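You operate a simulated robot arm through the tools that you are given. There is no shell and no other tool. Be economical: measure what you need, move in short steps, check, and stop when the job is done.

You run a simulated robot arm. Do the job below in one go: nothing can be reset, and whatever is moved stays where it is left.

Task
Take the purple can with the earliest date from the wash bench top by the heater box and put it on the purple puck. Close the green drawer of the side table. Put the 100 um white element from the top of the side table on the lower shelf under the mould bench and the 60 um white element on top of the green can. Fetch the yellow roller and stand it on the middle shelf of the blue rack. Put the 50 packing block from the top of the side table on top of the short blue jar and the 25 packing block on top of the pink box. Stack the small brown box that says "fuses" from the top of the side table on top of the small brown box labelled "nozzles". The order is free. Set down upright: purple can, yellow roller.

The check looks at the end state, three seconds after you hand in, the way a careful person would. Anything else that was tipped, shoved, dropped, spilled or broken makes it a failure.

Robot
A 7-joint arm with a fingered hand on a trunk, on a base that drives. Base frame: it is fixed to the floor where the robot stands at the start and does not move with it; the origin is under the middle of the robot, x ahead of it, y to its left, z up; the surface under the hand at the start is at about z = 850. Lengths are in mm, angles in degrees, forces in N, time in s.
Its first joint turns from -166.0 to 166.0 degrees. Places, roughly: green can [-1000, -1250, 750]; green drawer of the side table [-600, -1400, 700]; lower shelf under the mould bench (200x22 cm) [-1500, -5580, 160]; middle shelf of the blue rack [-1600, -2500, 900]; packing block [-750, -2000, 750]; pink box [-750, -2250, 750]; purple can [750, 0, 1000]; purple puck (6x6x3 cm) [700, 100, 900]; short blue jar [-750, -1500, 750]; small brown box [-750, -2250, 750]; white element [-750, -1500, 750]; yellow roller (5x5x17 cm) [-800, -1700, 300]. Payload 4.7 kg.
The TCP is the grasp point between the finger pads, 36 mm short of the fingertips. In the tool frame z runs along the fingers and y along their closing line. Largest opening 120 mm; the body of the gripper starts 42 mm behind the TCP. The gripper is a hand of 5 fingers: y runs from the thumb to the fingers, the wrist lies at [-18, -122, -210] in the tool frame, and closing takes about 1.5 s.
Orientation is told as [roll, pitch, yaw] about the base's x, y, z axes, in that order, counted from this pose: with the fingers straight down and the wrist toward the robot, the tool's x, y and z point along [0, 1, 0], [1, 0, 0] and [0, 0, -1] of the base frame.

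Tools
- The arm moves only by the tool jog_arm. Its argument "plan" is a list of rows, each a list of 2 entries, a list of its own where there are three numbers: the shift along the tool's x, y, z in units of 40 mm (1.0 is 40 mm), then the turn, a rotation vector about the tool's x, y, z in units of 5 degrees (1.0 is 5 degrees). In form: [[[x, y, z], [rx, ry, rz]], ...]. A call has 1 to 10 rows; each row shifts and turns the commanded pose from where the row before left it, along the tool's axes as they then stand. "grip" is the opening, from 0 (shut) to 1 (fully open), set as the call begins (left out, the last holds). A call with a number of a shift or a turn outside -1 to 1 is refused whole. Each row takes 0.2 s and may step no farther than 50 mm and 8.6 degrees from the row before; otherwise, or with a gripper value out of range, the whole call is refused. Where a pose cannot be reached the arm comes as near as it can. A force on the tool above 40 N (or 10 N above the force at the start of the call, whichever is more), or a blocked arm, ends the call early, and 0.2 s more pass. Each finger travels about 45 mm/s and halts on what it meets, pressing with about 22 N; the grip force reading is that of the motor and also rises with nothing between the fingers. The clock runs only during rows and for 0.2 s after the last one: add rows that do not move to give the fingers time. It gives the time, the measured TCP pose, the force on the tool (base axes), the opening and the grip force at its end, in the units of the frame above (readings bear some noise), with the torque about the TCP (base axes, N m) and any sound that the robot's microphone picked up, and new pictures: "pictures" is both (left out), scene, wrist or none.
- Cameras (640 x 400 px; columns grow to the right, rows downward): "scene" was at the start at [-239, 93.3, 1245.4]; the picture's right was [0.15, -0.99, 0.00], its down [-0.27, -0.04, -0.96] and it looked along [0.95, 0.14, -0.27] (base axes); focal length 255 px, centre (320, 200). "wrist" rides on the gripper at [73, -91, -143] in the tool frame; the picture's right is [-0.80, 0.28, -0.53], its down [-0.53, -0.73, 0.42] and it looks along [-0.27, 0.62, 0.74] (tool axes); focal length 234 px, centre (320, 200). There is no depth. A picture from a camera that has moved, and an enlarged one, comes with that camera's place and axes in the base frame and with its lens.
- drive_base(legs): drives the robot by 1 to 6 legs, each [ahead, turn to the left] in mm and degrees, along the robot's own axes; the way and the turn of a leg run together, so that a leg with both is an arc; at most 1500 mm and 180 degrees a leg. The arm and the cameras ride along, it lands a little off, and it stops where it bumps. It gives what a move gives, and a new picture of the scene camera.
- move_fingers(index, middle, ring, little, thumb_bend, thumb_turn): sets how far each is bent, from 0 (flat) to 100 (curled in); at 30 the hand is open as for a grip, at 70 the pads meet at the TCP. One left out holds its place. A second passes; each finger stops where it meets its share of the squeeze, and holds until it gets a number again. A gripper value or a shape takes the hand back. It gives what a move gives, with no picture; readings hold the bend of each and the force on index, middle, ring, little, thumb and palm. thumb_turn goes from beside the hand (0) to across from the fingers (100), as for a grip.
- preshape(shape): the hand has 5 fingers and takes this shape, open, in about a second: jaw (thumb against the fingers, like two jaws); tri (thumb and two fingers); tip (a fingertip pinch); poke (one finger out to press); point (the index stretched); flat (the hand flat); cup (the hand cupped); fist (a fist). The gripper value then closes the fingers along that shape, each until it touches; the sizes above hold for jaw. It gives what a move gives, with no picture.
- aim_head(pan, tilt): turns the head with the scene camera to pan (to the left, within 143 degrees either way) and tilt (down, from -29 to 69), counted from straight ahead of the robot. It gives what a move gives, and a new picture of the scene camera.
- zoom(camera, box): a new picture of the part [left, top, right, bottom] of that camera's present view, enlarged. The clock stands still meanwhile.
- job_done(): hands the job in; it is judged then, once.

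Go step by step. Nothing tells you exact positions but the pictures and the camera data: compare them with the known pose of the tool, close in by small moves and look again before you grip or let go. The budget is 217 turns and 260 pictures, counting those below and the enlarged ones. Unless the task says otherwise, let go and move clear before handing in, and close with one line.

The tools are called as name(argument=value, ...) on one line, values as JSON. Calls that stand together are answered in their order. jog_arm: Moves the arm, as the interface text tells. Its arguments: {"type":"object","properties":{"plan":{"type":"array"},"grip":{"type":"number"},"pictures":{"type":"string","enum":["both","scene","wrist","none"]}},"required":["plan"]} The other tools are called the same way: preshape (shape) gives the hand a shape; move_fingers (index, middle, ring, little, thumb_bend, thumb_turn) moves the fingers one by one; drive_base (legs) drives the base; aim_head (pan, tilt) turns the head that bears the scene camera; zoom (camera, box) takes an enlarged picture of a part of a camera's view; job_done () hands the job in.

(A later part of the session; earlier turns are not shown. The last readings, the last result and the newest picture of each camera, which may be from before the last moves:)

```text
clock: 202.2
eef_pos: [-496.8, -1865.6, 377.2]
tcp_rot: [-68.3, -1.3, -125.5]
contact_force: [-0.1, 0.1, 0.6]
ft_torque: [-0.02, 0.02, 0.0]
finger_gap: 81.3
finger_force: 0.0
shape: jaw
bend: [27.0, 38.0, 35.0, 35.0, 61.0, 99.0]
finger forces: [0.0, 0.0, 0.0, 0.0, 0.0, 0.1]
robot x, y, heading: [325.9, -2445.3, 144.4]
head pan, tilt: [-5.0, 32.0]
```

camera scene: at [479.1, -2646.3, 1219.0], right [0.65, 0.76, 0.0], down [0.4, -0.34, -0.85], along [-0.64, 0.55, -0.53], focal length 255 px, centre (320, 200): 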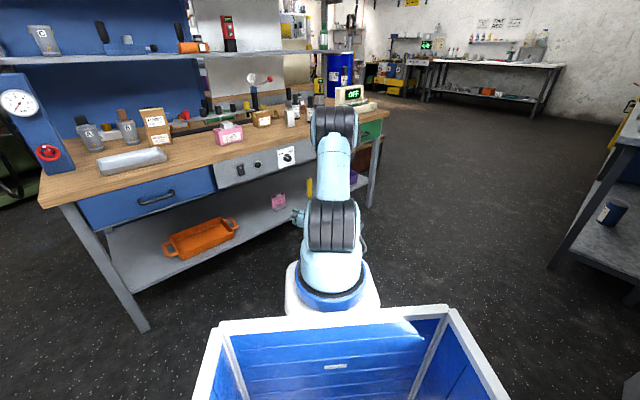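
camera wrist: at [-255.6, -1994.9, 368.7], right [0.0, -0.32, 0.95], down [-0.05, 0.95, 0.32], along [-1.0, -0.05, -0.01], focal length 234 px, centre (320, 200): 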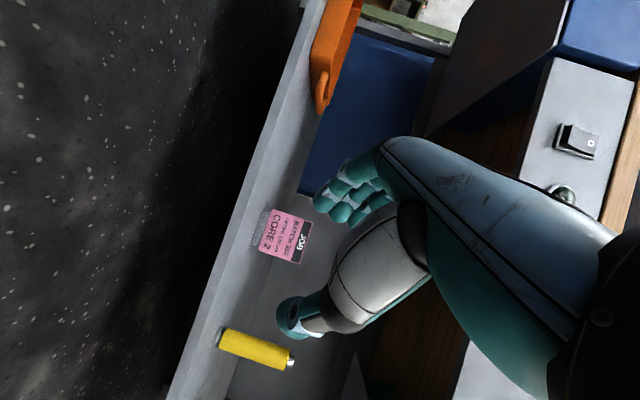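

The arm reaches 1006 mm ahead, as planned. Drive in 180 mm and look.

drive_base(legs=[[180, 0]])

jog_arm(plan=[[[0, 0, 0], [0, 0, 0]]], pictures="wrist")

```text
clock: 203.7
eef_pos: [-645.5, -1761.1, 377.1]
tcp_rot: [-68.2, -1.3, -125.5]
contact_force: [0.1, -0.3, 0.3]
ft_torque: [-0.03, -0.04, -0.03]
finger_gap: 81.4
finger_force: 0.0
shape: jaw
bend: [27.0, 38.0, 35.0, 35.0, 61.0, 99.0]
finger forces: [0.0, 0.0, 0.1, 0.1, 0.0, 0.0]
robot x, y, heading: [179.9, -2339.0, 144.5]
head pan, tilt: [-5.0, 32.0]
camera scene: at [330.5, -2540.0, 1219.0], right [0.65, 0.76, 0.0], down [0.4, -0.34, -0.85], along [-0.64, 0.55, -0.53], focal length 255 px, centre (320, 200)
```

scene: 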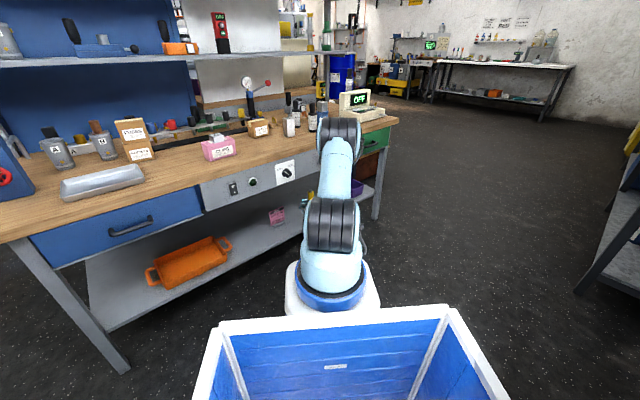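

```text
clock: 204.1
eef_pos: [-644.4, -1761.3, 377.3]
tcp_rot: [-68.2, -1.2, -125.6]
contact_force: [0.1, 0.0, -0.3]
ft_torque: [-0.05, 0.01, 0.01]
finger_gap: 81.5
finger_force: 0.1
shape: jaw
bend: [27.0, 38.0, 35.0, 35.0, 61.0, 99.0]
finger forces: [0.1, 0.0, 0.0, 0.0, 0.0, 0.0]
robot x, y, heading: [173.5, -2343.0, 144.8]
head pan, tilt: [-5.0, 32.0]
camera wrist: at [-462.5, -1780.0, 359.2], right [0.0, -0.32, 0.95], down [-0.05, 0.95, 0.32], along [-1.0, -0.05, -0.01], focal length 234 px, centre (320, 200)
```

wrist: 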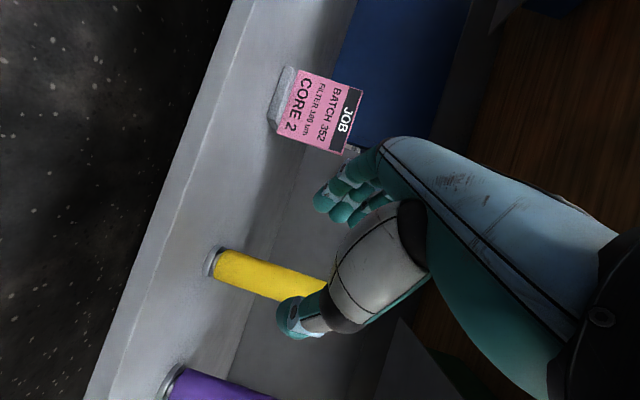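

The roller axis triangulates to (-756, -1678), dead ahead by 139 mm. Drive in 134 mm.

drive_base(legs=[[134, 0]])

jog_arm(plan=[[[0, 0, 0], [0, 0, 0]]], pictures="wrist")

```text
clock: 205.4
eef_pos: [-715.5, -1712.7, 364.3]
tcp_rot: [-66.4, -1.7, -125.8]
contact_force: [0.2, 0.7, -0.4]
ft_torque: [0.02, -0.02, 0.02]
finger_gap: 81.3
finger_force: 0.0
shape: jaw
bend: [27.0, 38.0, 35.0, 35.0, 61.0, 100.0]
finger forces: [0.0, 0.0, 0.1, 0.0, 0.0, 0.1]
robot x, y, heading: [92.1, -2280.6, 144.5]
head pan, tilt: [-5.0, 32.0]
stopped in leg 1: the robot was blocked; the commanded pose is now the measured one
camera scene: at [246.5, -2481.0, 1217.8], right [0.65, 0.76, 0.0], down [0.4, -0.34, -0.85], along [-0.65, 0.55, -0.53], focal length 255 px, centre (320, 200)
```

scene: 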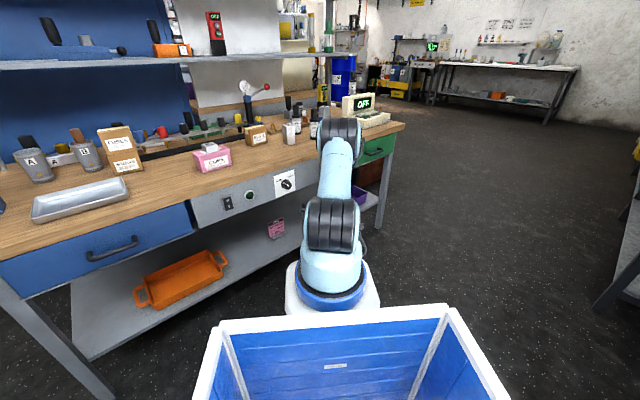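

```text
clock: 205.8
eef_pos: [-716.7, -1710.8, 366.5]
tcp_rot: [-66.6, -1.6, -125.6]
contact_force: [-0.1, -0.6, -0.3]
ft_torque: [0.01, 0.04, 0.0]
finger_gap: 81.2
finger_force: 0.1
shape: jaw
bend: [27.0, 38.0, 35.0, 35.0, 61.0, 100.0]
finger forces: [0.1, 0.0, 0.0, 0.0, 0.1, 0.0]
robot x, y, heading: [92.5, -2276.9, 144.5]
head pan, tilt: [-5.0, 32.0]
camera wrist: at [-534.1, -1732.0, 352.8], right [-0.02, -0.3, 0.95], down [-0.06, 0.95, 0.3], along [-1.0, -0.05, -0.03], focal length 234 px, centre (320, 200)
```

wrist: 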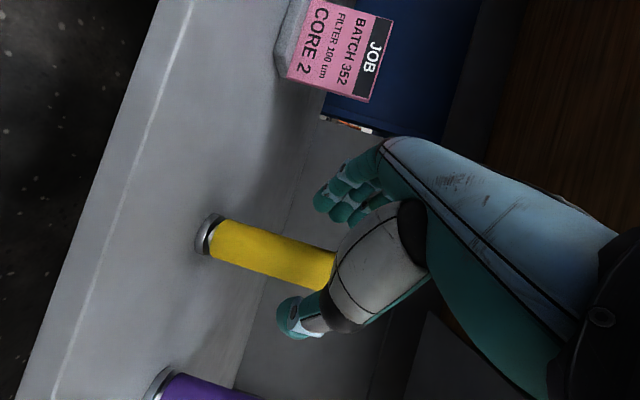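

The arm bumped something before the last 50 mm. I'll zoom to see where.

zoom(camera="scene", box=[250, 70, 420, 270])

```text
2.00 times, centred on (335, 170) of scene
camera zoom: at [246.8, -2481.6, 1217.6], right [0.65, 0.76, 0.0], down [0.4, -0.34, -0.85], along [-0.65, 0.55, -0.53], focal length 510 px, centre (290, 260)
```

zoom: 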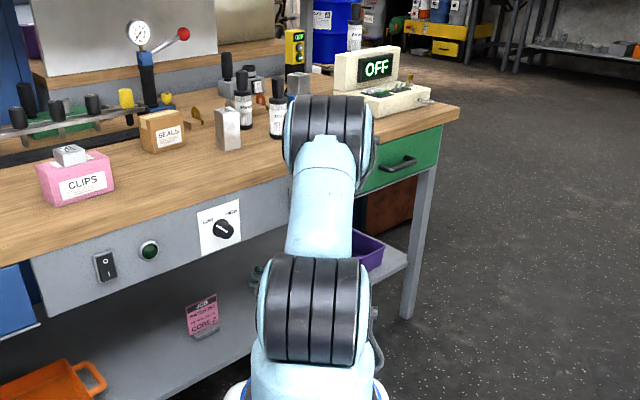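

Something near the wrist touched, perhaps the lever above. I'll back out 120 mm and check the lever.

drive_base(legs=[[-160, 0]])

zoom(camera="scene", box=[200, 100, 420, 260])

```text
clock: 207.2
eef_pos: [-588.8, -1802.0, 363.2]
tcp_rot: [-66.3, -1.6, -125.8]
contact_force: [0.2, -0.2, 0.6]
ft_torque: [0.0, -0.01, 0.01]
finger_gap: 81.4
finger_force: 0.1
shape: jaw
bend: [27.0, 38.0, 35.0, 35.0, 61.0, 100.0]
finger forces: [0.0, 0.0, 0.0, 0.0, 0.0, 0.1]
robot x, y, heading: [218.9, -2372.0, 144.3]
head pan, tilt: [-5.0, 32.0]
camera scene: at [372.8, -2570.6, 1219.0], right [0.65, 0.76, 0.0], down [0.4, -0.34, -0.85], along [-0.64, 0.55, -0.53], focal length 255 px, centre (320, 200)
```

scene: 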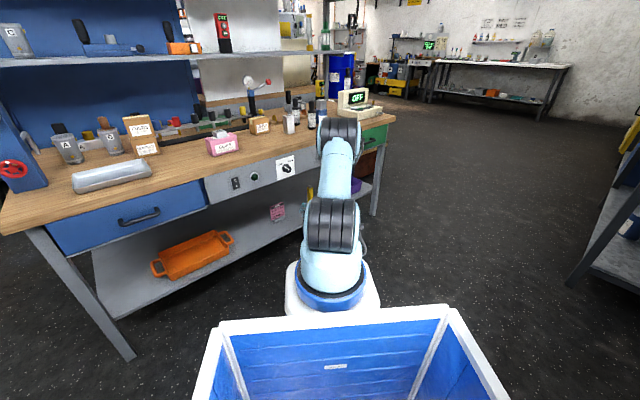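

```text
2.50 times, centred on (310, 180) of scene
camera zoom: at [372.8, -2570.6, 1219.0], right [0.65, 0.76, 0.0], down [0.4, -0.34, -0.85], along [-0.64, 0.55, -0.53], focal length 638 px, centre (345, 250)
```

zoom: 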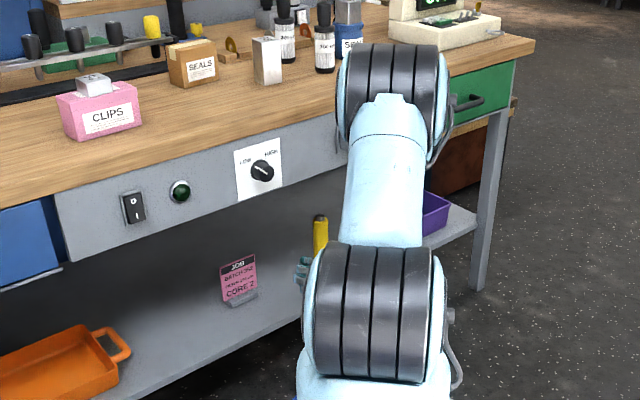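

I'll choose a straighter approach that keeps my wrist away from the lever. Back out fully, raise the hand, and reposition.

drive_base(legs=[[-120, 0]])

jog_arm(plan=[[[-0.92, 0, -0.39], [0, 0, 0]], [[-0.92, 0, -0.39], [0, 0, 0]], [[-0.92, 0, -0.39], [0, 0, 0]], [[-0.92, 0, -0.39], [0, 0, 0]], [[-0.92, 0, -0.39], [0, 0, 0]], [[-0.92, 0, -0.39], [0, 0, 0]], [[-0.92, 0, -0.39], [0, 0, 0]], [[-0.92, 0, -0.39], [0, 0, 0]], [[-0.92, 0, -0.39], [0, 0, 0]], [[-0.92, 0, -0.39], [0, 0, 0]]], pictures="none")

jog_arm(plan=[[[-0.92, 0, -0.39], [0, 0, 0]], [[-0.92, 0, -0.39], [0, 0, 0]], [[-0.92, 0, -0.39], [0, 0, 0]], [[-0.92, 0, -0.39], [0, 0, 0]], [[0, 0, -0.9], [0, 0, 0]], [[0, 0, -0.9], [0, 0, 0]], [[0, 0, -0.9], [0, 0, 0]], [[0, 0, -0.9], [0, 0, 0]], [[0, 0, 0], [0, 0, 0]]], pictures="wrist")

```text
clock: 208.4
eef_pos: [-491.8, -1874.7, 361.8]
tcp_rot: [-66.3, -1.6, -125.5]
contact_force: [-1.0, 0.4, -0.6]
ft_torque: [0.0, -0.03, 0.01]
finger_gap: 81.4
finger_force: 0.0
shape: jaw
bend: [27.0, 38.0, 35.0, 35.0, 61.0, 100.0]
finger forces: [0.0, 0.0, 0.0, 0.0, 0.1, 0.1]
robot x, y, heading: [316.2, -2443.0, 144.5]
head pan, tilt: [-5.0, 32.0]
camera scene: at [471.9, -2640.4, 1219.0], right [0.65, 0.76, 0.0], down [0.4, -0.34, -0.85], along [-0.65, 0.55, -0.53], focal length 255 px, centre (320, 200)
```

scene: 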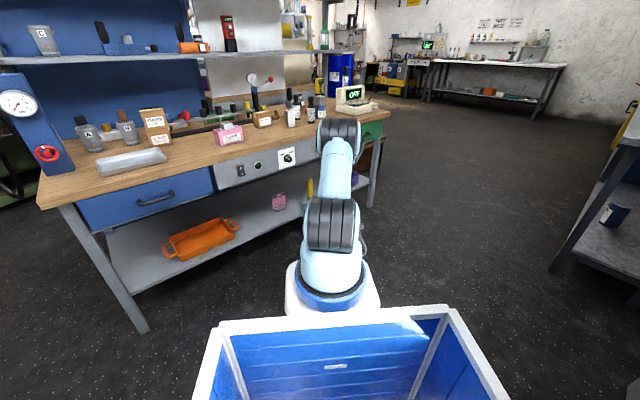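

```text
clock: 210.6
eef_pos: [-486.8, -1860.6, 761.0]
tcp_rot: [-66.2, -1.6, -125.5]
contact_force: [0.0, -0.4, -1.0]
ft_torque: [0.04, 0.04, -0.01]
finger_gap: 81.6
finger_force: 0.1
shape: jaw
bend: [27.0, 38.0, 35.0, 35.0, 61.0, 99.0]
finger forces: [0.1, 0.0, 0.1, 0.0, 0.1, 0.1]
robot x, y, heading: [322.7, -2442.5, 144.7]
head pan, tilt: [-5.0, 32.0]
```

```text
clock: 212.6
eef_pos: [-377.9, -1933.6, 978.6]
tcp_rot: [-66.4, -1.7, -125.6]
contact_force: [-0.5, -0.1, 0.0]
ft_torque: [0.01, 0.0, 0.0]
finger_gap: 81.4
finger_force: 0.0
shape: jaw
bend: [27.0, 38.0, 35.0, 35.0, 61.0, 99.0]
finger forces: [0.1, 0.0, 0.0, 0.1, 0.0, 0.0]
robot x, y, heading: [318.5, -2440.5, 144.9]
head pan, tilt: [-5.0, 32.0]
camera wrist: at [-195.4, -1953.9, 965.4], right [-0.02, -0.3, 0.95], down [-0.06, 0.95, 0.3], along [-1.0, -0.05, -0.03], focal length 234 px, centre (320, 200)
```

wrist: 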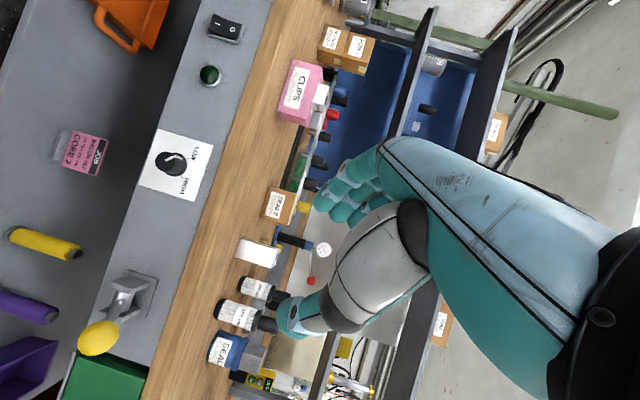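

The lever is unmoved, at its original spot. I'll reposition to about (410, -1842), heading 172°, so the wrist passes well right of it.

drive_base(legs=[[0, -63.6], [605, 0], [0, 90.7]])

jog_arm(plan=[[[0.3, -0.8, 0.1], [0, 0, 0]], [[0.3, -0.8, 0.1], [0, 0, 0]], [[0.92, 0, 0.39], [0, 0, 0]], [[0.92, 0, 0.39], [0, 0, 0]], [[0.92, 0, 0.39], [0, 0, 0]], [[0.92, 0, 0.39], [0, 0, 0]], [[0.92, 0, 0.39], [0, 0, 0]], [[0.92, 0, 0.39], [0, 0, 0]], [[0.92, 0, 0.39], [0, 0, 0]]], pictures="none")

```text
clock: 222.7
eef_pos: [-454.4, -1742.1, 979.2]
tcp_rot: [-66.4, -1.6, -96.4]
contact_force: [-0.9, 0.6, 0.0]
ft_torque: [0.04, -0.03, -0.03]
finger_gap: 81.6
finger_force: 0.1
shape: jaw
bend: [27.0, 38.0, 35.0, 35.0, 61.0, 99.0]
finger forces: [0.0, 0.0, 0.1, 0.0, 0.0, 0.0]
robot x, y, heading: [405.2, -1847.1, 173.7]
head pan, tilt: [-5.0, 32.0]
camera scene: at [633.4, -1944.5, 1219.0], right [0.2, 0.98, 0.0], down [0.52, -0.1, -0.85], along [-0.83, 0.17, -0.53], focal length 255 px, centre (320, 200)
```

scene: 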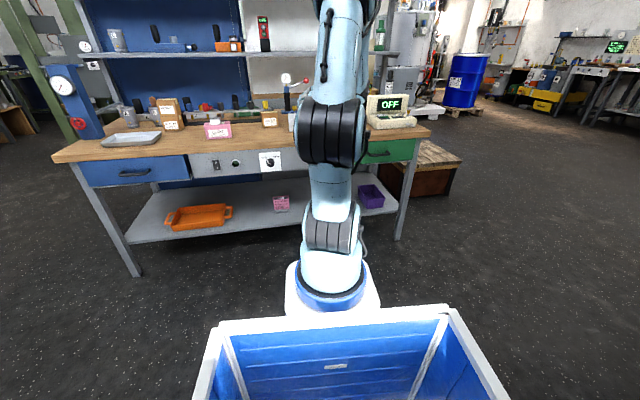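

```text
clock: 224.3
eef_pos: [-443.6, -1688.5, 763.9]
tcp_rot: [-66.9, -1.7, -96.3]
contact_force: [0.6, 0.1, 0.2]
ft_torque: [-0.02, 0.0, 0.05]
finger_gap: 81.9
finger_force: 0.0
shape: jaw
bend: [27.0, 38.0, 35.0, 35.0, 61.0, 99.0]
finger forces: [0.1, 0.0, 0.1, 0.0, 0.0, 0.1]
robot x, y, heading: [406.8, -1843.1, 173.7]
head pan, tilt: [-5.0, 32.0]
stopped in row 8: the force on the tool passed its limit at 49 N (the readings are from after the stop); the commanded pose is now the measured one
```

A contact — the fingers came down on the lever knob. I'll rise at once and look.

jog_arm(plan=[[[-0.92, 0, -0.39], [0, 0, 0]], [[-0.92, 0, -0.39], [0, 0, 0]], [[-0.92, 0, -0.39], [0, 0, 0]], [[-0.92, 0, -0.39], [0, 0, 0]], [[-0.5, 0, -0.8], [0, 0, 0]], [[0, 0, -0.9], [0, 0, 0]], [[0, 0, -0.9], [0, 0, 0]], [[0, 0, 0], [0, 0, 0]]], pictures="wrist")

```text
clock: 226.1
eef_pos: [-354.6, -1688.8, 982.9]
tcp_rot: [-66.8, -1.7, -96.2]
contact_force: [0.2, 0.1, 0.5]
ft_torque: [0.04, 0.04, 0.02]
finger_gap: 81.6
finger_force: 0.1
shape: jaw
bend: [27.0, 38.0, 35.0, 35.0, 61.0, 99.0]
finger forces: [0.0, 0.0, 0.1, 0.0, 0.0, 0.1]
robot x, y, heading: [405.3, -1846.1, 173.9]
head pan, tilt: [-5.0, 32.0]
camera wrist: at [-185.9, -1618.8, 968.9], right [0.14, -0.27, 0.95], down [-0.52, 0.8, 0.3], along [-0.85, -0.53, -0.03], focal length 234 px, centre (320, 200)
```

wrist: 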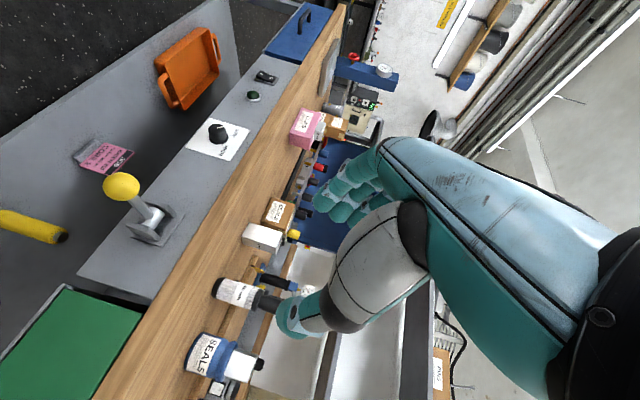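

The lever knob has been pushed down about 48 mm, so it must be restored. I'll grip the knob between thumb and fingers and lift it back; first I'll pre-position in front of it.

jog_arm(plan=[[[-0.1, 1, 0.3], [0, 0, 0]], [[0.815, 0.1, 0.35], [0, 0, 0]], [[0.815, 0, 0.35], [0, 0, 0]], [[0.815, 0, 0.35], [0, 0, 0]], [[0.815, 0, 0.35], [0, 0, 0]], [[0.815, 0, 0.35], [0, 0, 0]], [[0.815, 0, 0.35], [0, 0, 0]], [[0.815, 0, 0.35], [0, 0, 0]], [[0.815, 0, 0.35], [0, 0, 0]], [[0, 0, 0], [0, 0, 0]]], grip=0.8, pictures="wrist")

```text
clock: 228.3
eef_pos: [-374.2, -1740.9, 697.9]
tcp_rot: [-66.8, -1.7, -96.2]
contact_force: [0.7, -1.3, 0.0]
ft_torque: [0.01, -0.03, -0.03]
finger_gap: 95.9
finger_force: 0.0
shape: jaw
bend: [26.0, 34.0, 32.0, 33.0, 52.0, 99.0]
finger forces: [0.1, 0.0, 0.1, 0.0, 0.0, 0.0]
robot x, y, heading: [404.9, -1847.7, 173.7]
head pan, tilt: [-5.0, 32.0]
camera wrist: at [-204.6, -1668.4, 682.9], right [0.14, -0.27, 0.95], down [-0.52, 0.8, 0.3], along [-0.85, -0.53, -0.03], focal length 234 px, centre (320, 200)
```

wrist: 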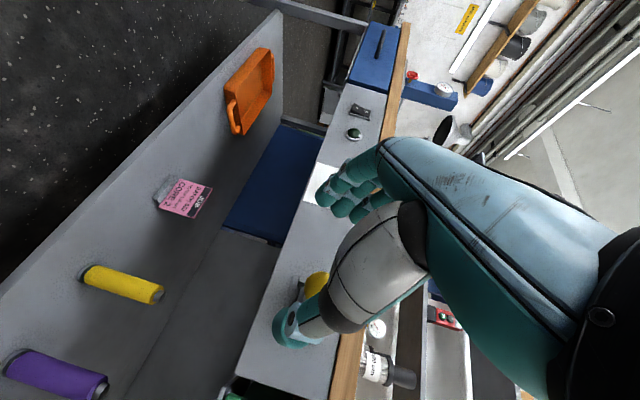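

The knob lies straight ahead at (-483, -1729, 700). Move forward 107 mm onto it and close gently.

jog_arm(plan=[[[-0.35, 0, 0.83], [0, 0, 0]], [[-0.35, 0, 0.83], [0, 0, 0]], [[-0.35, 0, 0.8], [0, 0, 0]], [[0, 0, 0], [0, 0, 0]]], pictures="wrist")

```text
clock: 229.3
eef_pos: [-478.4, -1729.1, 698.3]
tcp_rot: [-66.8, -1.7, -96.2]
contact_force: [-0.1, 0.2, -0.3]
ft_torque: [0.0, -0.04, 0.01]
finger_gap: 95.9
finger_force: 0.0
shape: jaw
bend: [26.0, 34.0, 32.0, 33.0, 52.0, 99.0]
finger forces: [0.0, 0.0, 0.0, 0.0, 0.1, 0.1]
robot x, y, heading: [405.1, -1849.9, 173.6]
head pan, tilt: [-5.0, 32.0]
camera wrist: at [-308.7, -1657.8, 683.8], right [0.14, -0.27, 0.95], down [-0.52, 0.8, 0.3], along [-0.85, -0.53, -0.03], focal length 234 px, centre (320, 200)
```

wrist: 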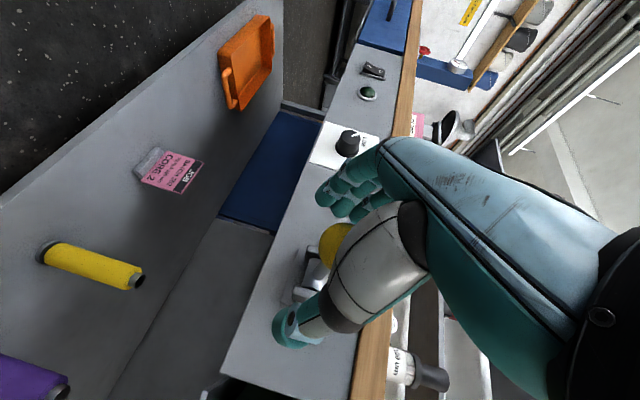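

The knob lies exactly at the grasp point. Close, then lift 46 mm along its arc.

jog_arm(plan=[[[0, 0, 0], [0, 0, 0]], [[0, 0, 0], [0, 0, 0]], [[0, 0, 0], [0, 0, 0]], [[0, 0, 0], [0, 0, 0]], [[0, 0, 0], [0, 0, 0]], [[0, 0, 0], [0, 0, 0]]], grip=0.25, pictures="none")

jog_arm(plan=[[[-0.23, 0, -0.1], [0, 0, 0]], [[-0.25, 0, -0.07], [0, 0, 0]], [[-0.26, 0, -0.03], [0, 0, 0]], [[-0.27, 0, 0], [0, 0, 0]], [[0, 0, 0], [0, 0, 0]]], pictures="wrist")

```text
clock: 230.7
eef_pos: [-477.9, -1729.5, 696.5]
tcp_rot: [-66.8, -1.7, -96.4]
contact_force: [-0.3, -0.1, 0.4]
ft_torque: [0.03, 0.03, -0.02]
finger_gap: 30.5
finger_force: 0.1
shape: jaw
bend: [74.0, 56.0, 54.0, 50.0, 74.0, 100.0]
finger forces: [0.0, 0.0, 0.1, 0.0, 0.1, 0.0]
robot x, y, heading: [402.6, -1846.0, 173.7]
head pan, tilt: [-5.0, 32.0]
```

```text
clock: 231.9
eef_pos: [-487.3, -1728.4, 737.4]
tcp_rot: [-66.7, -1.7, -96.2]
contact_force: [-0.2, 0.1, -0.1]
ft_torque: [-0.03, 0.04, -0.01]
finger_gap: 30.4
finger_force: 0.1
shape: jaw
bend: [74.0, 56.0, 54.0, 50.0, 74.0, 100.0]
finger forces: [0.0, 0.0, 0.0, 0.0, 0.1, 0.1]
robot x, y, heading: [406.0, -1846.3, 173.8]
head pan, tilt: [-5.0, 32.0]
camera wrist: at [-319.0, -1656.0, 723.5], right [0.14, -0.27, 0.95], down [-0.52, 0.8, 0.3], along [-0.85, -0.53, -0.03], focal length 234 px, centre (320, 200)
```

wrist: 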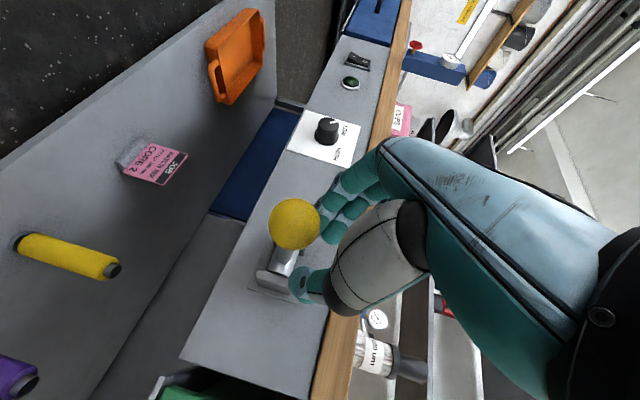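

The knob wasn't captured; it stays near z ≈ 703. I'll go beneath it with the closed hand and push it up instead.

jog_arm(plan=[[[0.35, 0, -0.83], [0, 0, 0]], [[0.35, 0, -0.83], [0, 0, 0]], [[0.3, 0, -0.7], [0, 0, 0]], [[0.9, 0, 0.38], [0, 0, 0]], [[0.9, 0, 0.38], [0, 0, 0]], [[0.9, 0, 0.38], [0, 0, 0]], [[-0.35, 0, 0.83], [0, 0, 0]], [[-0.35, 0, 0.83], [0, 0, 0]], [[-0.35, 0, 0.83], [0, 0, 0]], [[0, 0, 0], [0, 0, 0]]], grip=0, pictures="wrist")

```text
clock: 234.1
eef_pos: [-495.6, -1730.4, 622.4]
tcp_rot: [-66.8, -1.7, -96.2]
contact_force: [0.5, -0.5, 0.5]
ft_torque: [0.0, -0.02, -0.02]
finger_gap: 2.8
finger_force: 22.0
shape: jaw
bend: [72.0, 70.0, 70.0, 70.0, 76.0, 100.0]
finger forces: [0.0, 0.0, 0.0, 0.2, 0.1, 0.0]
robot x, y, heading: [403.1, -1848.6, 173.4]
head pan, tilt: [-5.0, 32.0]
camera wrist: at [-326.8, -1658.4, 607.7], right [0.14, -0.27, 0.95], down [-0.52, 0.8, 0.3], along [-0.85, -0.53, -0.03], focal length 234 px, centre (320, 200)
```

wrist: 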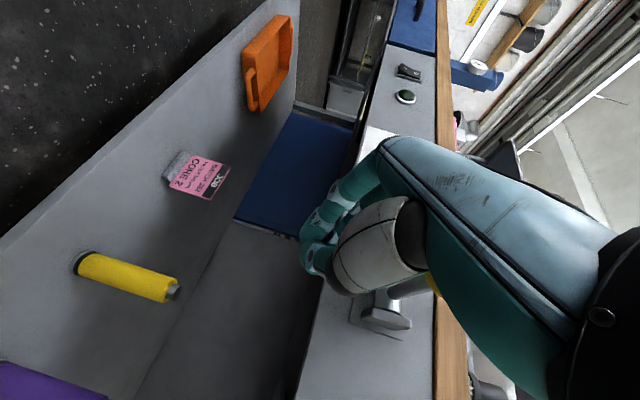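

The hand is below the knob now. Raise slowly.

jog_arm(plan=[[[-0.23, 0, -0.1], [0, 0, 0]], [[-0.23, 0, -0.1], [0, 0, 0]], [[-0.23, 0, -0.1], [0, 0, 0]], [[-0.23, 0, -0.1], [0, 0, 0]], [[0, 0, 0], [0, 0, 0]]], pictures="wrist")

```text
clock: 235.3
eef_pos: [-494.7, -1730.2, 660.5]
tcp_rot: [-66.8, -1.8, -96.2]
contact_force: [2.0, -3.4, 1.1]
ft_torque: [0.18, -0.02, -0.04]
finger_gap: 3.0
finger_force: 21.7
shape: jaw
bend: [72.0, 70.0, 70.0, 70.0, 76.0, 100.0]
finger forces: [0.0, 0.1, 0.0, 4.6, 0.1, 0.0]
robot x, y, heading: [401.8, -1843.2, 173.5]
head pan, tilt: [-5.0, 32.0]
camera wrist: at [-325.6, -1658.5, 646.6], right [0.14, -0.27, 0.95], down [-0.52, 0.8, 0.3], along [-0.85, -0.53, -0.03], focal length 234 px, centre (320, 200)
```

wrist: 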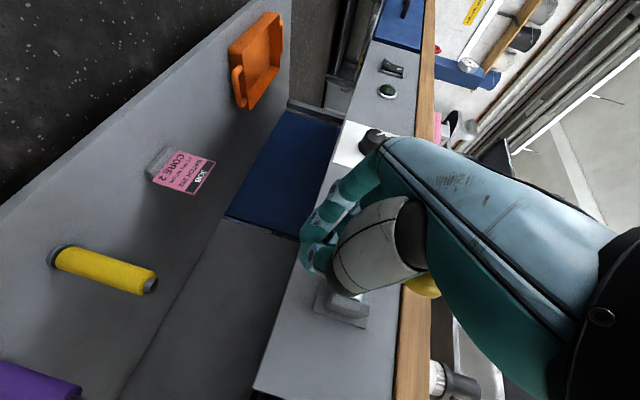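

Contact on the little finger; the knob is now near z ≈ 730. Another 16 mm should restore it to about 746.

jog_arm(plan=[[[-0.18, 0, -0.08], [0, 0, 0]], [[-0.18, 0, -0.08], [0, 0, 0]], [[0, 0, 0], [0, 0, 0]]], pictures="none")

jog_arm(plan=[[[0.45, 0, 0.19], [0, 0, 0]], [[0.6, 0, -0.4], [0, 0, 0]], [[0.35, 0, -0.83], [0, 0, 0]], [[0.35, 0, -0.83], [0, 0, 0]], [[0.35, 0, -0.83], [0, 0, 0]], [[0, 0, 0], [0, 0, 0]]], pictures="wrist")

```text
clock: 236.1
eef_pos: [-493.6, -1730.0, 675.8]
tcp_rot: [-66.9, -1.7, -96.2]
contact_force: [0.7, -2.5, -1.5]
ft_torque: [0.14, -0.09, 0.04]
finger_gap: 2.9
finger_force: 21.9
shape: jaw
bend: [72.0, 70.0, 70.0, 70.0, 76.0, 100.0]
finger forces: [0.0, 0.0, 0.1, 4.1, 0.1, 0.0]
robot x, y, heading: [400.5, -1846.7, 173.9]
head pan, tilt: [-5.0, 32.0]
```

```text
clock: 237.5
eef_pos: [-362.8, -1744.6, 644.2]
tcp_rot: [-66.8, -1.7, -96.3]
contact_force: [-0.3, 0.0, -0.7]
ft_torque: [-0.03, -0.01, -0.01]
finger_gap: 2.9
finger_force: 21.5
shape: jaw
bend: [72.0, 70.0, 70.0, 70.0, 76.0, 100.0]
finger forces: [0.0, 0.1, 0.0, 0.0, 0.0, 0.0]
robot x, y, heading: [403.4, -1843.7, 173.5]
head pan, tilt: [-5.0, 32.0]
camera wrist: at [-194.8, -1671.7, 628.5], right [0.14, -0.27, 0.95], down [-0.52, 0.8, 0.3], along [-0.85, -0.53, -0.03], focal length 234 px, centre (320, 200)
```

wrist: 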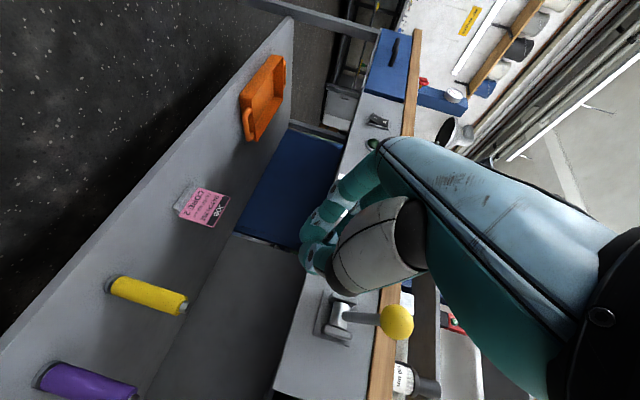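

The knob is back at z ≈ 750, matching its original place. Now I'm already beneath it, so I'll go down in front of the shelf, open the hand and line up with the roller.

jog_arm(plan=[[[0.66, -0.07, 0.6], [0, 0, 0]], [[0.66, -0.07, 0.6], [0, 0, 0]], [[0.66, -0.07, 0.6], [0, 0, 0]], [[0.66, -0.07, 0.6], [0, 0, 0]], [[0.66, -0.07, 0.6], [0, 0, 0]], [[0.66, -0.07, 0.6], [0, 0, 0]], [[0.66, -0.08, 0.6], [0, 0, 0]], [[0.66, -0.08, 0.6], [0, 0, 0]], [[0, 0, 0], [0, 0, 0]]], grip=0.75, pictures="wrist")

```text
clock: 239.5
eef_pos: [-454.1, -1721.9, 370.5]
tcp_rot: [-66.8, -1.7, -96.2]
contact_force: [0.7, 0.0, 0.1]
ft_torque: [0.0, -0.01, -0.02]
finger_gap: 90.1
finger_force: 0.0
shape: jaw
bend: [26.0, 36.0, 34.0, 34.0, 56.0, 99.0]
finger forces: [0.1, 0.1, 0.0, 0.1, 0.0, 0.1]
robot x, y, heading: [404.3, -1845.0, 173.7]
head pan, tilt: [-5.0, 32.0]
camera wrist: at [-283.7, -1649.0, 356.8], right [0.14, -0.27, 0.95], down [-0.52, 0.8, 0.3], along [-0.85, -0.53, -0.03], focal length 234 px, centre (320, 200)
```

wrist: 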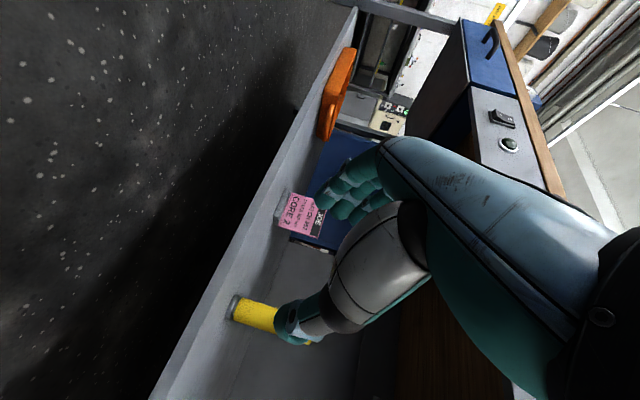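

The roller is 307 mm ahead and 11 mm to the right. I'll extend 130 mm, then drive in.

jog_arm(plan=[[[-0.32, -0.07, 0.75], [0, 0, 0]], [[-0.32, -0.07, 0.75], [0, 0, 0]], [[-0.32, -0.07, 0.75], [0, 0, 0]], [[-0.32, -0.07, 0.75], [0, 0, 0]], [[0, 0, 0], [0, 0, 0]]], pictures="none")

drive_base(legs=[[100, 0]])

jog_arm(plan=[[[0, 0, 0], [0, 0, 0]]], pictures="wrist")

```text
clock: 240.7
eef_pos: [-581.1, -1694.8, 371.1]
tcp_rot: [-66.8, -1.7, -96.2]
contact_force: [0.7, -0.4, 0.1]
ft_torque: [-0.01, 0.02, 0.01]
finger_gap: 89.9
finger_force: 0.0
shape: jaw
bend: [26.0, 36.0, 34.0, 34.0, 56.0, 99.0]
finger forces: [0.0, 0.0, 0.0, 0.0, 0.0, 0.0]
robot x, y, heading: [403.6, -1842.0, 173.9]
head pan, tilt: [-5.0, 32.0]
```

```text
clock: 241.8
eef_pos: [-681.6, -1684.1, 369.1]
tcp_rot: [-66.9, -1.7, -96.3]
contact_force: [-0.2, 0.0, -0.3]
ft_torque: [0.0, 0.01, -0.03]
finger_gap: 90.1
finger_force: 0.1
shape: jaw
bend: [26.0, 36.0, 34.0, 34.0, 56.0, 99.0]
finger forces: [0.1, 0.0, 0.0, 0.0, 0.0, 0.0]
robot x, y, heading: [304.3, -1831.9, 173.8]
head pan, tilt: [-5.0, 32.0]
camera scene: at [534.2, -1933.7, 1219.0], right [0.2, 0.98, 0.0], down [0.52, -0.1, -0.85], along [-0.83, 0.17, -0.53], focal length 255 px, centre (320, 200)
```

scene: 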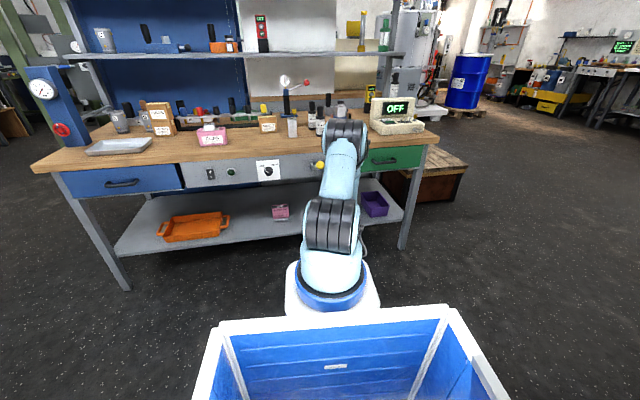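

```text
clock: 242.2
eef_pos: [-679.8, -1683.2, 370.1]
tcp_rot: [-66.8, -1.7, -96.3]
contact_force: [0.0, -1.2, -0.9]
ft_torque: [0.03, 0.01, 0.01]
finger_gap: 90.0
finger_force: 0.0
shape: jaw
bend: [26.0, 36.0, 34.0, 34.0, 56.0, 99.0]
finger forces: [0.1, 0.0, 0.1, 0.0, 0.1, 0.0]
robot x, y, heading: [303.1, -1832.9, 173.9]
head pan, tilt: [-5.0, 32.0]
camera wrist: at [-511.6, -1611.4, 355.8], right [0.14, -0.27, 0.95], down [-0.52, 0.8, 0.3], along [-0.85, -0.53, -0.03], focal length 234 px, centre (320, 200)
```

wrist: 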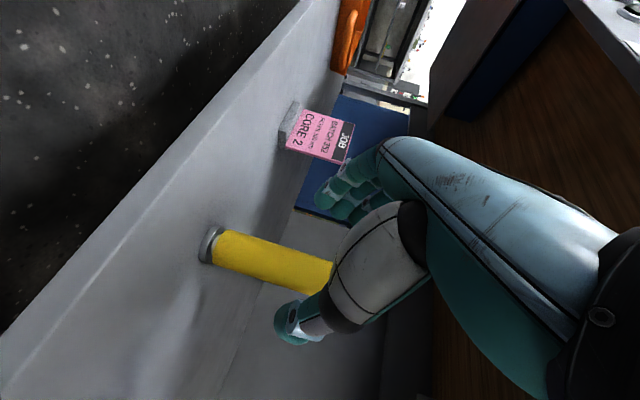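

75 mm to go, and well aligned. I'll move forward by arm with the force guard.

jog_arm(plan=[[[-0.22, -0.03, 0.53], [0, 0, 0]], [[-0.22, -0.03, 0.53], [0, 0, 0]], [[-0.22, -0.03, 0.53], [0, 0, 0]], [[0, 0, 0], [0, 0, 0]]], pictures="wrist")

```text
clock: 243.2
eef_pos: [-750.9, -1672.5, 369.0]
tcp_rot: [-66.8, -1.7, -96.3]
contact_force: [-1.0, 0.3, 0.7]
ft_torque: [-0.04, -0.05, -0.03]
finger_gap: 90.1
finger_force: 0.1
shape: jaw
bend: [26.0, 36.0, 34.0, 34.0, 56.0, 99.0]
finger forces: [0.0, 0.0, 0.0, 0.1, 0.0, 0.1]
robot x, y, heading: [307.2, -1835.4, 173.7]
head pan, tilt: [-5.0, 32.0]
camera wrist: at [-581.1, -1601.2, 354.4], right [0.14, -0.27, 0.95], down [-0.52, 0.8, 0.3], along [-0.85, -0.53, -0.03], focal length 234 px, centre (320, 200)
```

wrist: 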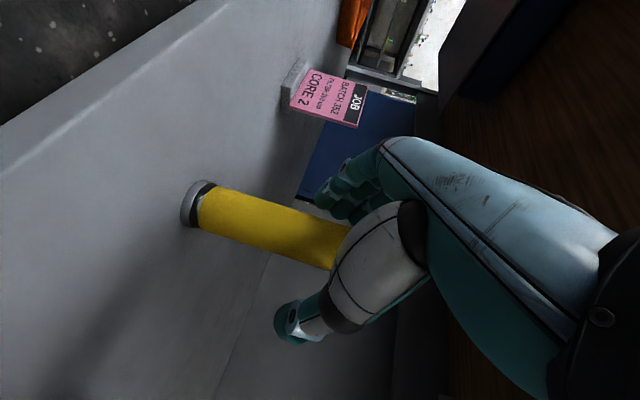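

The roller stands within the grasp. Close.

jog_arm(plan=[[[0, 0, 0], [0, 0, 0]], [[0, 0, 0], [0, 0, 0]], [[0, 0, 0], [0, 0, 0]], [[0, 0, 0], [0, 0, 0]], [[0, 0, 0], [0, 0, 0]], [[0, 0, 0], [0, 0, 0]]], grip=0.15, pictures="wrist")

```text
clock: 244.6
eef_pos: [-750.8, -1672.6, 368.6]
tcp_rot: [-66.8, -1.8, -96.3]
contact_force: [-0.2, 0.5, 0.8]
ft_torque: [0.11, 0.03, 0.03]
finger_gap: 30.7
finger_force: 22.3
shape: jaw
bend: [74.0, 58.0, 59.0, 57.0, 75.0, 100.0]
finger forces: [10.5, 4.8, 1.9, 0.5, 18.1, 0.0]
robot x, y, heading: [305.6, -1835.3, 173.7]
head pan, tilt: [-5.0, 32.0]
camera wrist: at [-581.0, -1601.2, 354.5], right [0.14, -0.27, 0.95], down [-0.52, 0.8, 0.3], along [-0.85, -0.53, -0.03], focal length 234 px, centre (320, 200)
```

wrist: 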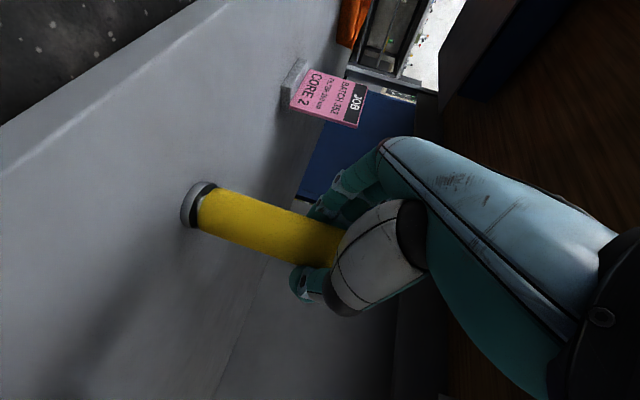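

Gripped. Lift 30 mm and reverse out.

jog_arm(plan=[[[-0.23, 0, -0.1], [0, 0, 0]], [[-0.23, 0, -0.1], [0, 0, 0]], [[-0.23, 0, -0.1], [0, 0, 0]], [[0, 0, 0], [0, 0, 0]]], pictures="wrist")

drive_base(legs=[[-140, 0]])

```text
clock: 245.6
eef_pos: [-748.3, -1671.5, 399.6]
tcp_rot: [-66.9, -1.6, -96.2]
contact_force: [0.3, -0.5, -3.5]
ft_torque: [-0.02, -0.05, -0.02]
finger_gap: 31.2
finger_force: 21.7
shape: jaw
bend: [74.0, 58.0, 61.0, 57.0, 75.0, 100.0]
finger forces: [12.2, 4.3, 1.6, 0.0, 18.6, 0.1]
robot x, y, heading: [305.1, -1836.8, 174.0]
head pan, tilt: [-5.0, 32.0]
camera wrist: at [-580.2, -1599.6, 384.3], right [0.14, -0.27, 0.95], down [-0.52, 0.8, 0.3], along [-0.85, -0.53, -0.03], focal length 234 px, centre (320, 200)
```

wrist: 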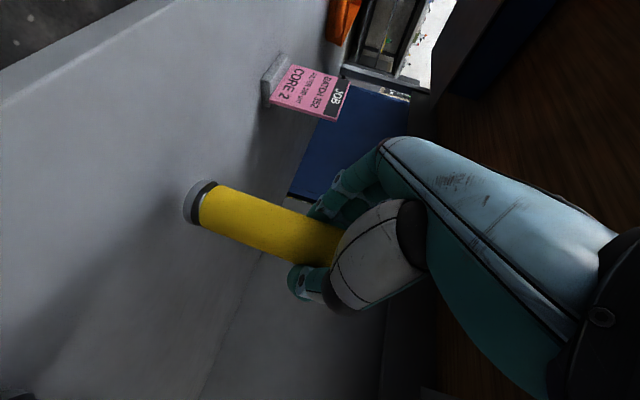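

```text
clock: 247.0
eef_pos: [-607.6, -1687.6, 398.9]
tcp_rot: [-66.9, -1.7, -96.2]
contact_force: [-0.4, -0.1, -3.4]
ft_torque: [0.0, -0.05, 0.0]
finger_gap: 31.1
finger_force: 22.6
shape: jaw
bend: [74.0, 58.0, 61.0, 57.0, 75.0, 100.0]
finger forces: [12.2, 4.2, 1.4, 0.0, 18.5, 0.0]
robot x, y, heading: [445.5, -1849.7, 173.7]
head pan, tilt: [-5.0, 32.0]
camera scene: at [676.2, -1949.3, 1219.0], right [0.2, 0.98, 0.0], down [0.52, -0.1, -0.85], along [-0.83, 0.17, -0.53], focal length 255 px, centre (320, 200)
```

scene: 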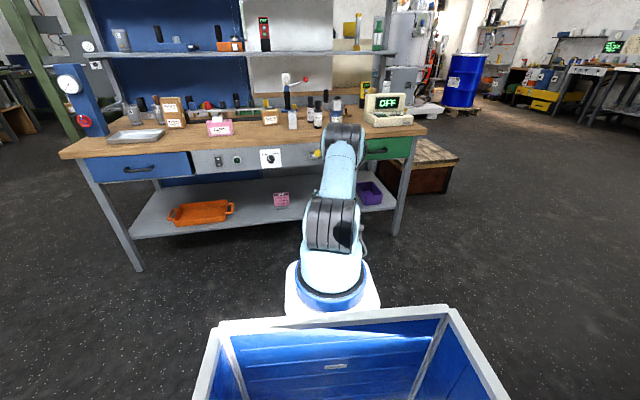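

Out of the shelf with the roller. Draw the arm back, then raise.

jog_arm(plan=[[[0.35, 0, -0.83], [0, 0, 0]], [[0.35, 0, -0.83], [0, 0, 0]], [[0.35, 0, -0.83], [0, 0, 0]], [[0.35, 0, -0.83], [0, 0, 0]], [[0.35, 0, -0.83], [0, 0, 0]], [[0.35, 0, -0.83], [0, 0, 0]], [[0, 0, 0], [0, 0, 0]]], pictures="none")

jog_arm(plan=[[[-0.92, 0, -0.39], [0, 0, 0]], [[-0.92, 0, -0.39], [0, 0, 0]], [[-0.92, 0, -0.39], [0, 0, 0]], [[-0.92, 0, -0.39], [0, 0, 0]], [[-0.92, 0, -0.39], [0, 0, 0]], [[-0.92, 0, -0.39], [0, 0, 0]], [[-0.92, 0, -0.39], [0, 0, 0]], [[-0.92, 0, -0.39], [0, 0, 0]], [[-0.92, 0, -0.39], [0, 0, 0]], [[-0.92, 0, -0.39], [0, 0, 0]]], pictures="none")

jog_arm(plan=[[[-0.92, 0, -0.39], [0, 0, 0]], [[-0.92, 0, -0.39], [0, 0, 0]], [[-0.92, 0, -0.39], [0, 0, 0]], [[-0.92, 0, -0.39], [0, 0, 0]], [[-0.92, 0, -0.39], [0, 0, 0]], [[0, 0, 0], [0, 0, 0]]], pictures="wrist")

```text
clock: 248.6
eef_pos: [-391.0, -1710.4, 398.1]
tcp_rot: [-66.8, -1.7, -96.2]
contact_force: [-0.1, 0.1, -3.1]
ft_torque: [-0.03, -0.03, 0.0]
finger_gap: 31.2
finger_force: 21.1
shape: jaw
bend: [74.0, 58.0, 61.0, 57.0, 75.0, 100.0]
finger forces: [12.2, 4.2, 1.2, 0.0, 18.2, 0.1]
robot x, y, heading: [448.0, -1852.0, 173.7]
head pan, tilt: [-5.0, 32.0]
```

```text
clock: 250.8
eef_pos: [-391.8, -1701.0, 799.8]
tcp_rot: [-66.6, -1.7, -96.2]
contact_force: [1.1, 0.4, -3.4]
ft_torque: [-0.02, -0.02, 0.0]
finger_gap: 31.0
finger_force: 22.4
shape: jaw
bend: [74.0, 58.0, 61.0, 57.0, 75.0, 100.0]
finger forces: [12.5, 4.3, 0.9, 0.0, 18.1, 0.0]
robot x, y, heading: [447.9, -1851.5, 173.8]
head pan, tilt: [-5.0, 32.0]
```

```text
clock: 252.2
eef_pos: [-392.7, -1692.1, 1002.5]
tcp_rot: [-66.8, -1.6, -96.2]
contact_force: [-0.4, 0.0, -3.1]
ft_torque: [0.0, -0.04, 0.03]
finger_gap: 31.0
finger_force: 22.0
shape: jaw
bend: [74.0, 58.0, 61.0, 57.0, 75.0, 100.0]
finger forces: [12.4, 4.2, 1.0, 0.0, 18.2, 0.0]
robot x, y, heading: [447.0, -1850.0, 173.6]
head pan, tilt: [-5.0, 32.0]
camera wrist: at [-223.2, -1619.5, 988.0], right [0.14, -0.27, 0.95], down [-0.52, 0.8, 0.3], along [-0.85, -0.53, -0.03], focal length 234 px, centre (320, 200)
```

wrist: 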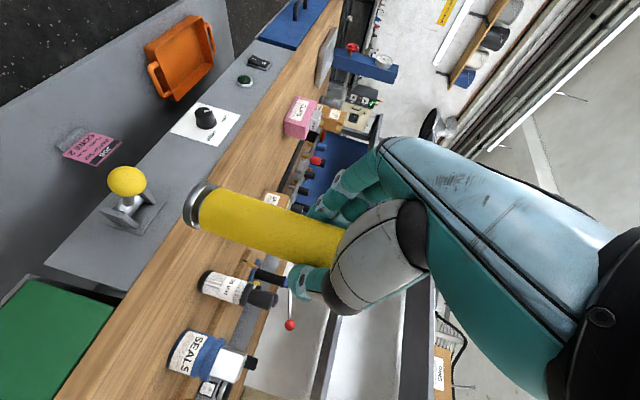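

I hold the roller upright. Now I'll drive around the table's left end to find the blue rack.

drive_base(legs=[[0, 74], [900, 0], [826, 0]])

aim_head(pan=-100, tilt=12)

```text
clock: 264.1
eef_pos: [-558.0, -4220.9, 1002.1]
tcp_rot: [-66.8, -1.8, -21.5]
contact_force: [0.2, 0.6, -2.7]
ft_torque: [0.07, -0.02, 0.0]
finger_gap: 31.1
finger_force: 21.8
shape: jaw
bend: [74.0, 58.0, 61.0, 57.0, 75.0, 100.0]
finger forces: [12.5, 4.3, 0.7, 0.1, 17.8, 0.0]
robot x, y, heading: [-183.2, -3454.1, -111.6]
head pan, tilt: [-5.0, 32.0]
camera scene: at [-29.7, -3256.5, 1219.0], right [-0.89, 0.45, 0.0], down [0.24, 0.47, -0.85], along [-0.38, -0.76, -0.53], focal length 255 px, centre (320, 200)
```

scene: 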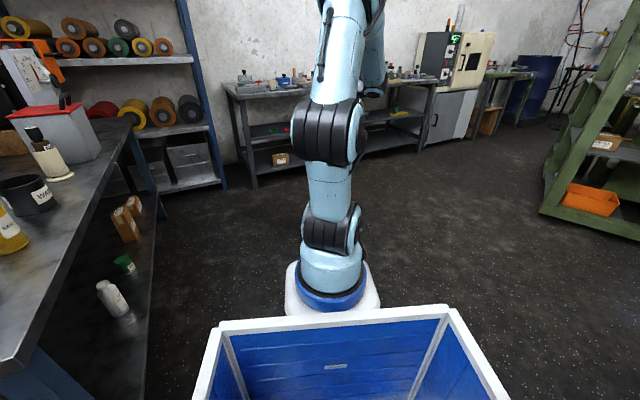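

```text
clock: 265.8
eef_pos: [-557.6, -4221.2, 1003.5]
tcp_rot: [-66.8, -1.7, -21.5]
contact_force: [0.7, -0.7, -3.4]
ft_torque: [0.04, -0.04, 0.01]
finger_gap: 30.9
finger_force: 22.1
shape: jaw
bend: [74.0, 58.0, 61.0, 57.0, 75.0, 100.0]
finger forces: [12.6, 4.4, 0.7, 0.1, 18.0, 0.0]
robot x, y, heading: [-182.6, -3455.0, -111.5]
head pan, tilt: [-100.0, 12.0]
camera scene: at [-69.1, -3127.7, 1251.2], right [0.52, 0.85, 0.0], down [0.18, -0.11, -0.98], along [-0.83, 0.51, -0.21], focal length 255 px, centre (320, 200)
```

scene: 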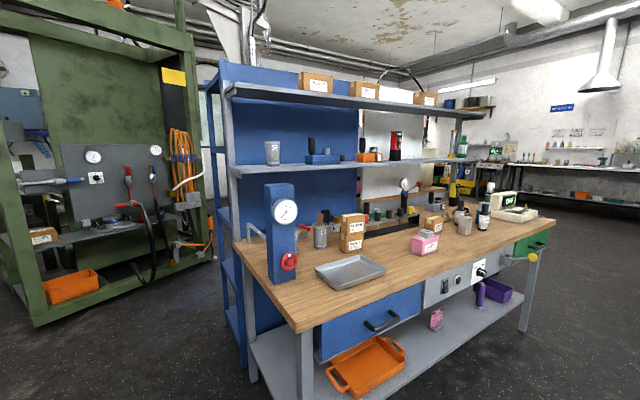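

The blue rack stands back-to-back with the side table, facing -x toward the green press. I'll drive along to see its open front.

drive_base(legs=[[0, -68.5], [1250, 0]])

aim_head(pan=-72, tilt=18)

```text
clock: 275.0
eef_pos: [-2268.2, -3421.3, 1002.7]
tcp_rot: [-66.8, -1.7, -89.0]
contact_force: [0.4, -0.8, -3.1]
ft_torque: [0.01, -0.04, -0.02]
finger_gap: 31.0
finger_force: 22.4
shape: jaw
bend: [74.0, 58.0, 61.0, 57.0, 75.0, 100.0]
finger forces: [12.6, 4.3, 0.5, 0.0, 17.8, 0.1]
robot x, y, heading: [-1415.6, -3474.2, -179.1]
head pan, tilt: [-100.0, 12.0]
camera scene: at [-1070.9, -3457.3, 1251.2], right [0.99, -0.16, 0.0], down [-0.03, -0.21, -0.98], along [0.15, 0.97, -0.21], focal length 255 px, centre (320, 200)
```

scene: 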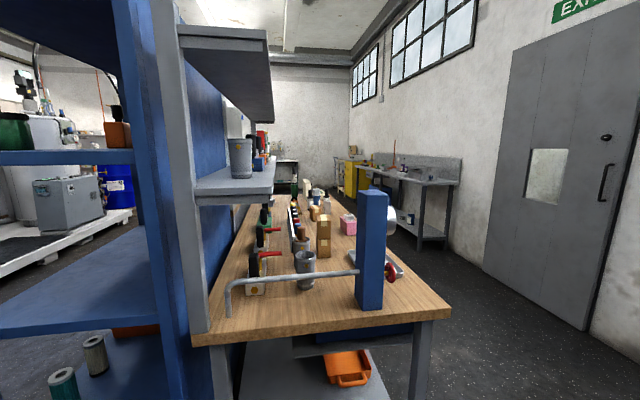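

```text
clock: 275.9
eef_pos: [-2267.6, -3422.2, 1001.4]
tcp_rot: [-66.8, -1.7, -89.0]
contact_force: [-0.3, 0.8, -3.7]
ft_torque: [0.0, -0.06, -0.03]
finger_gap: 30.9
finger_force: 22.0
shape: jaw
bend: [74.0, 58.0, 61.0, 57.0, 75.0, 100.0]
finger forces: [12.6, 4.3, 0.5, 0.0, 17.8, 0.0]
robot x, y, heading: [-1415.7, -3474.8, -179.0]
head pan, tilt: [-72.0, 18.0]
camera scene: at [-1115.8, -3461.0, 1241.5], right [0.95, 0.32, 0.0], down [0.1, -0.29, -0.95], along [-0.31, 0.9, -0.31], focal length 255 px, centre (320, 200)
```

scene: 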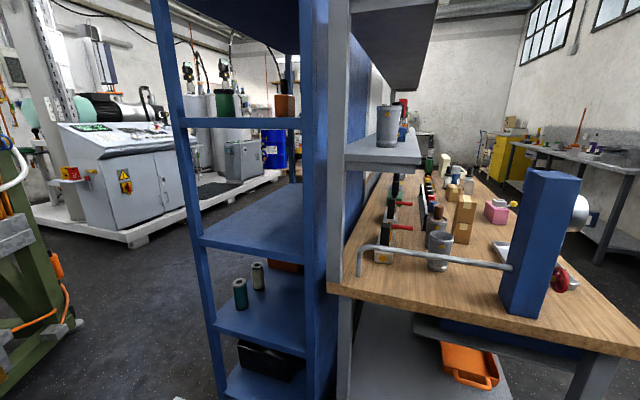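

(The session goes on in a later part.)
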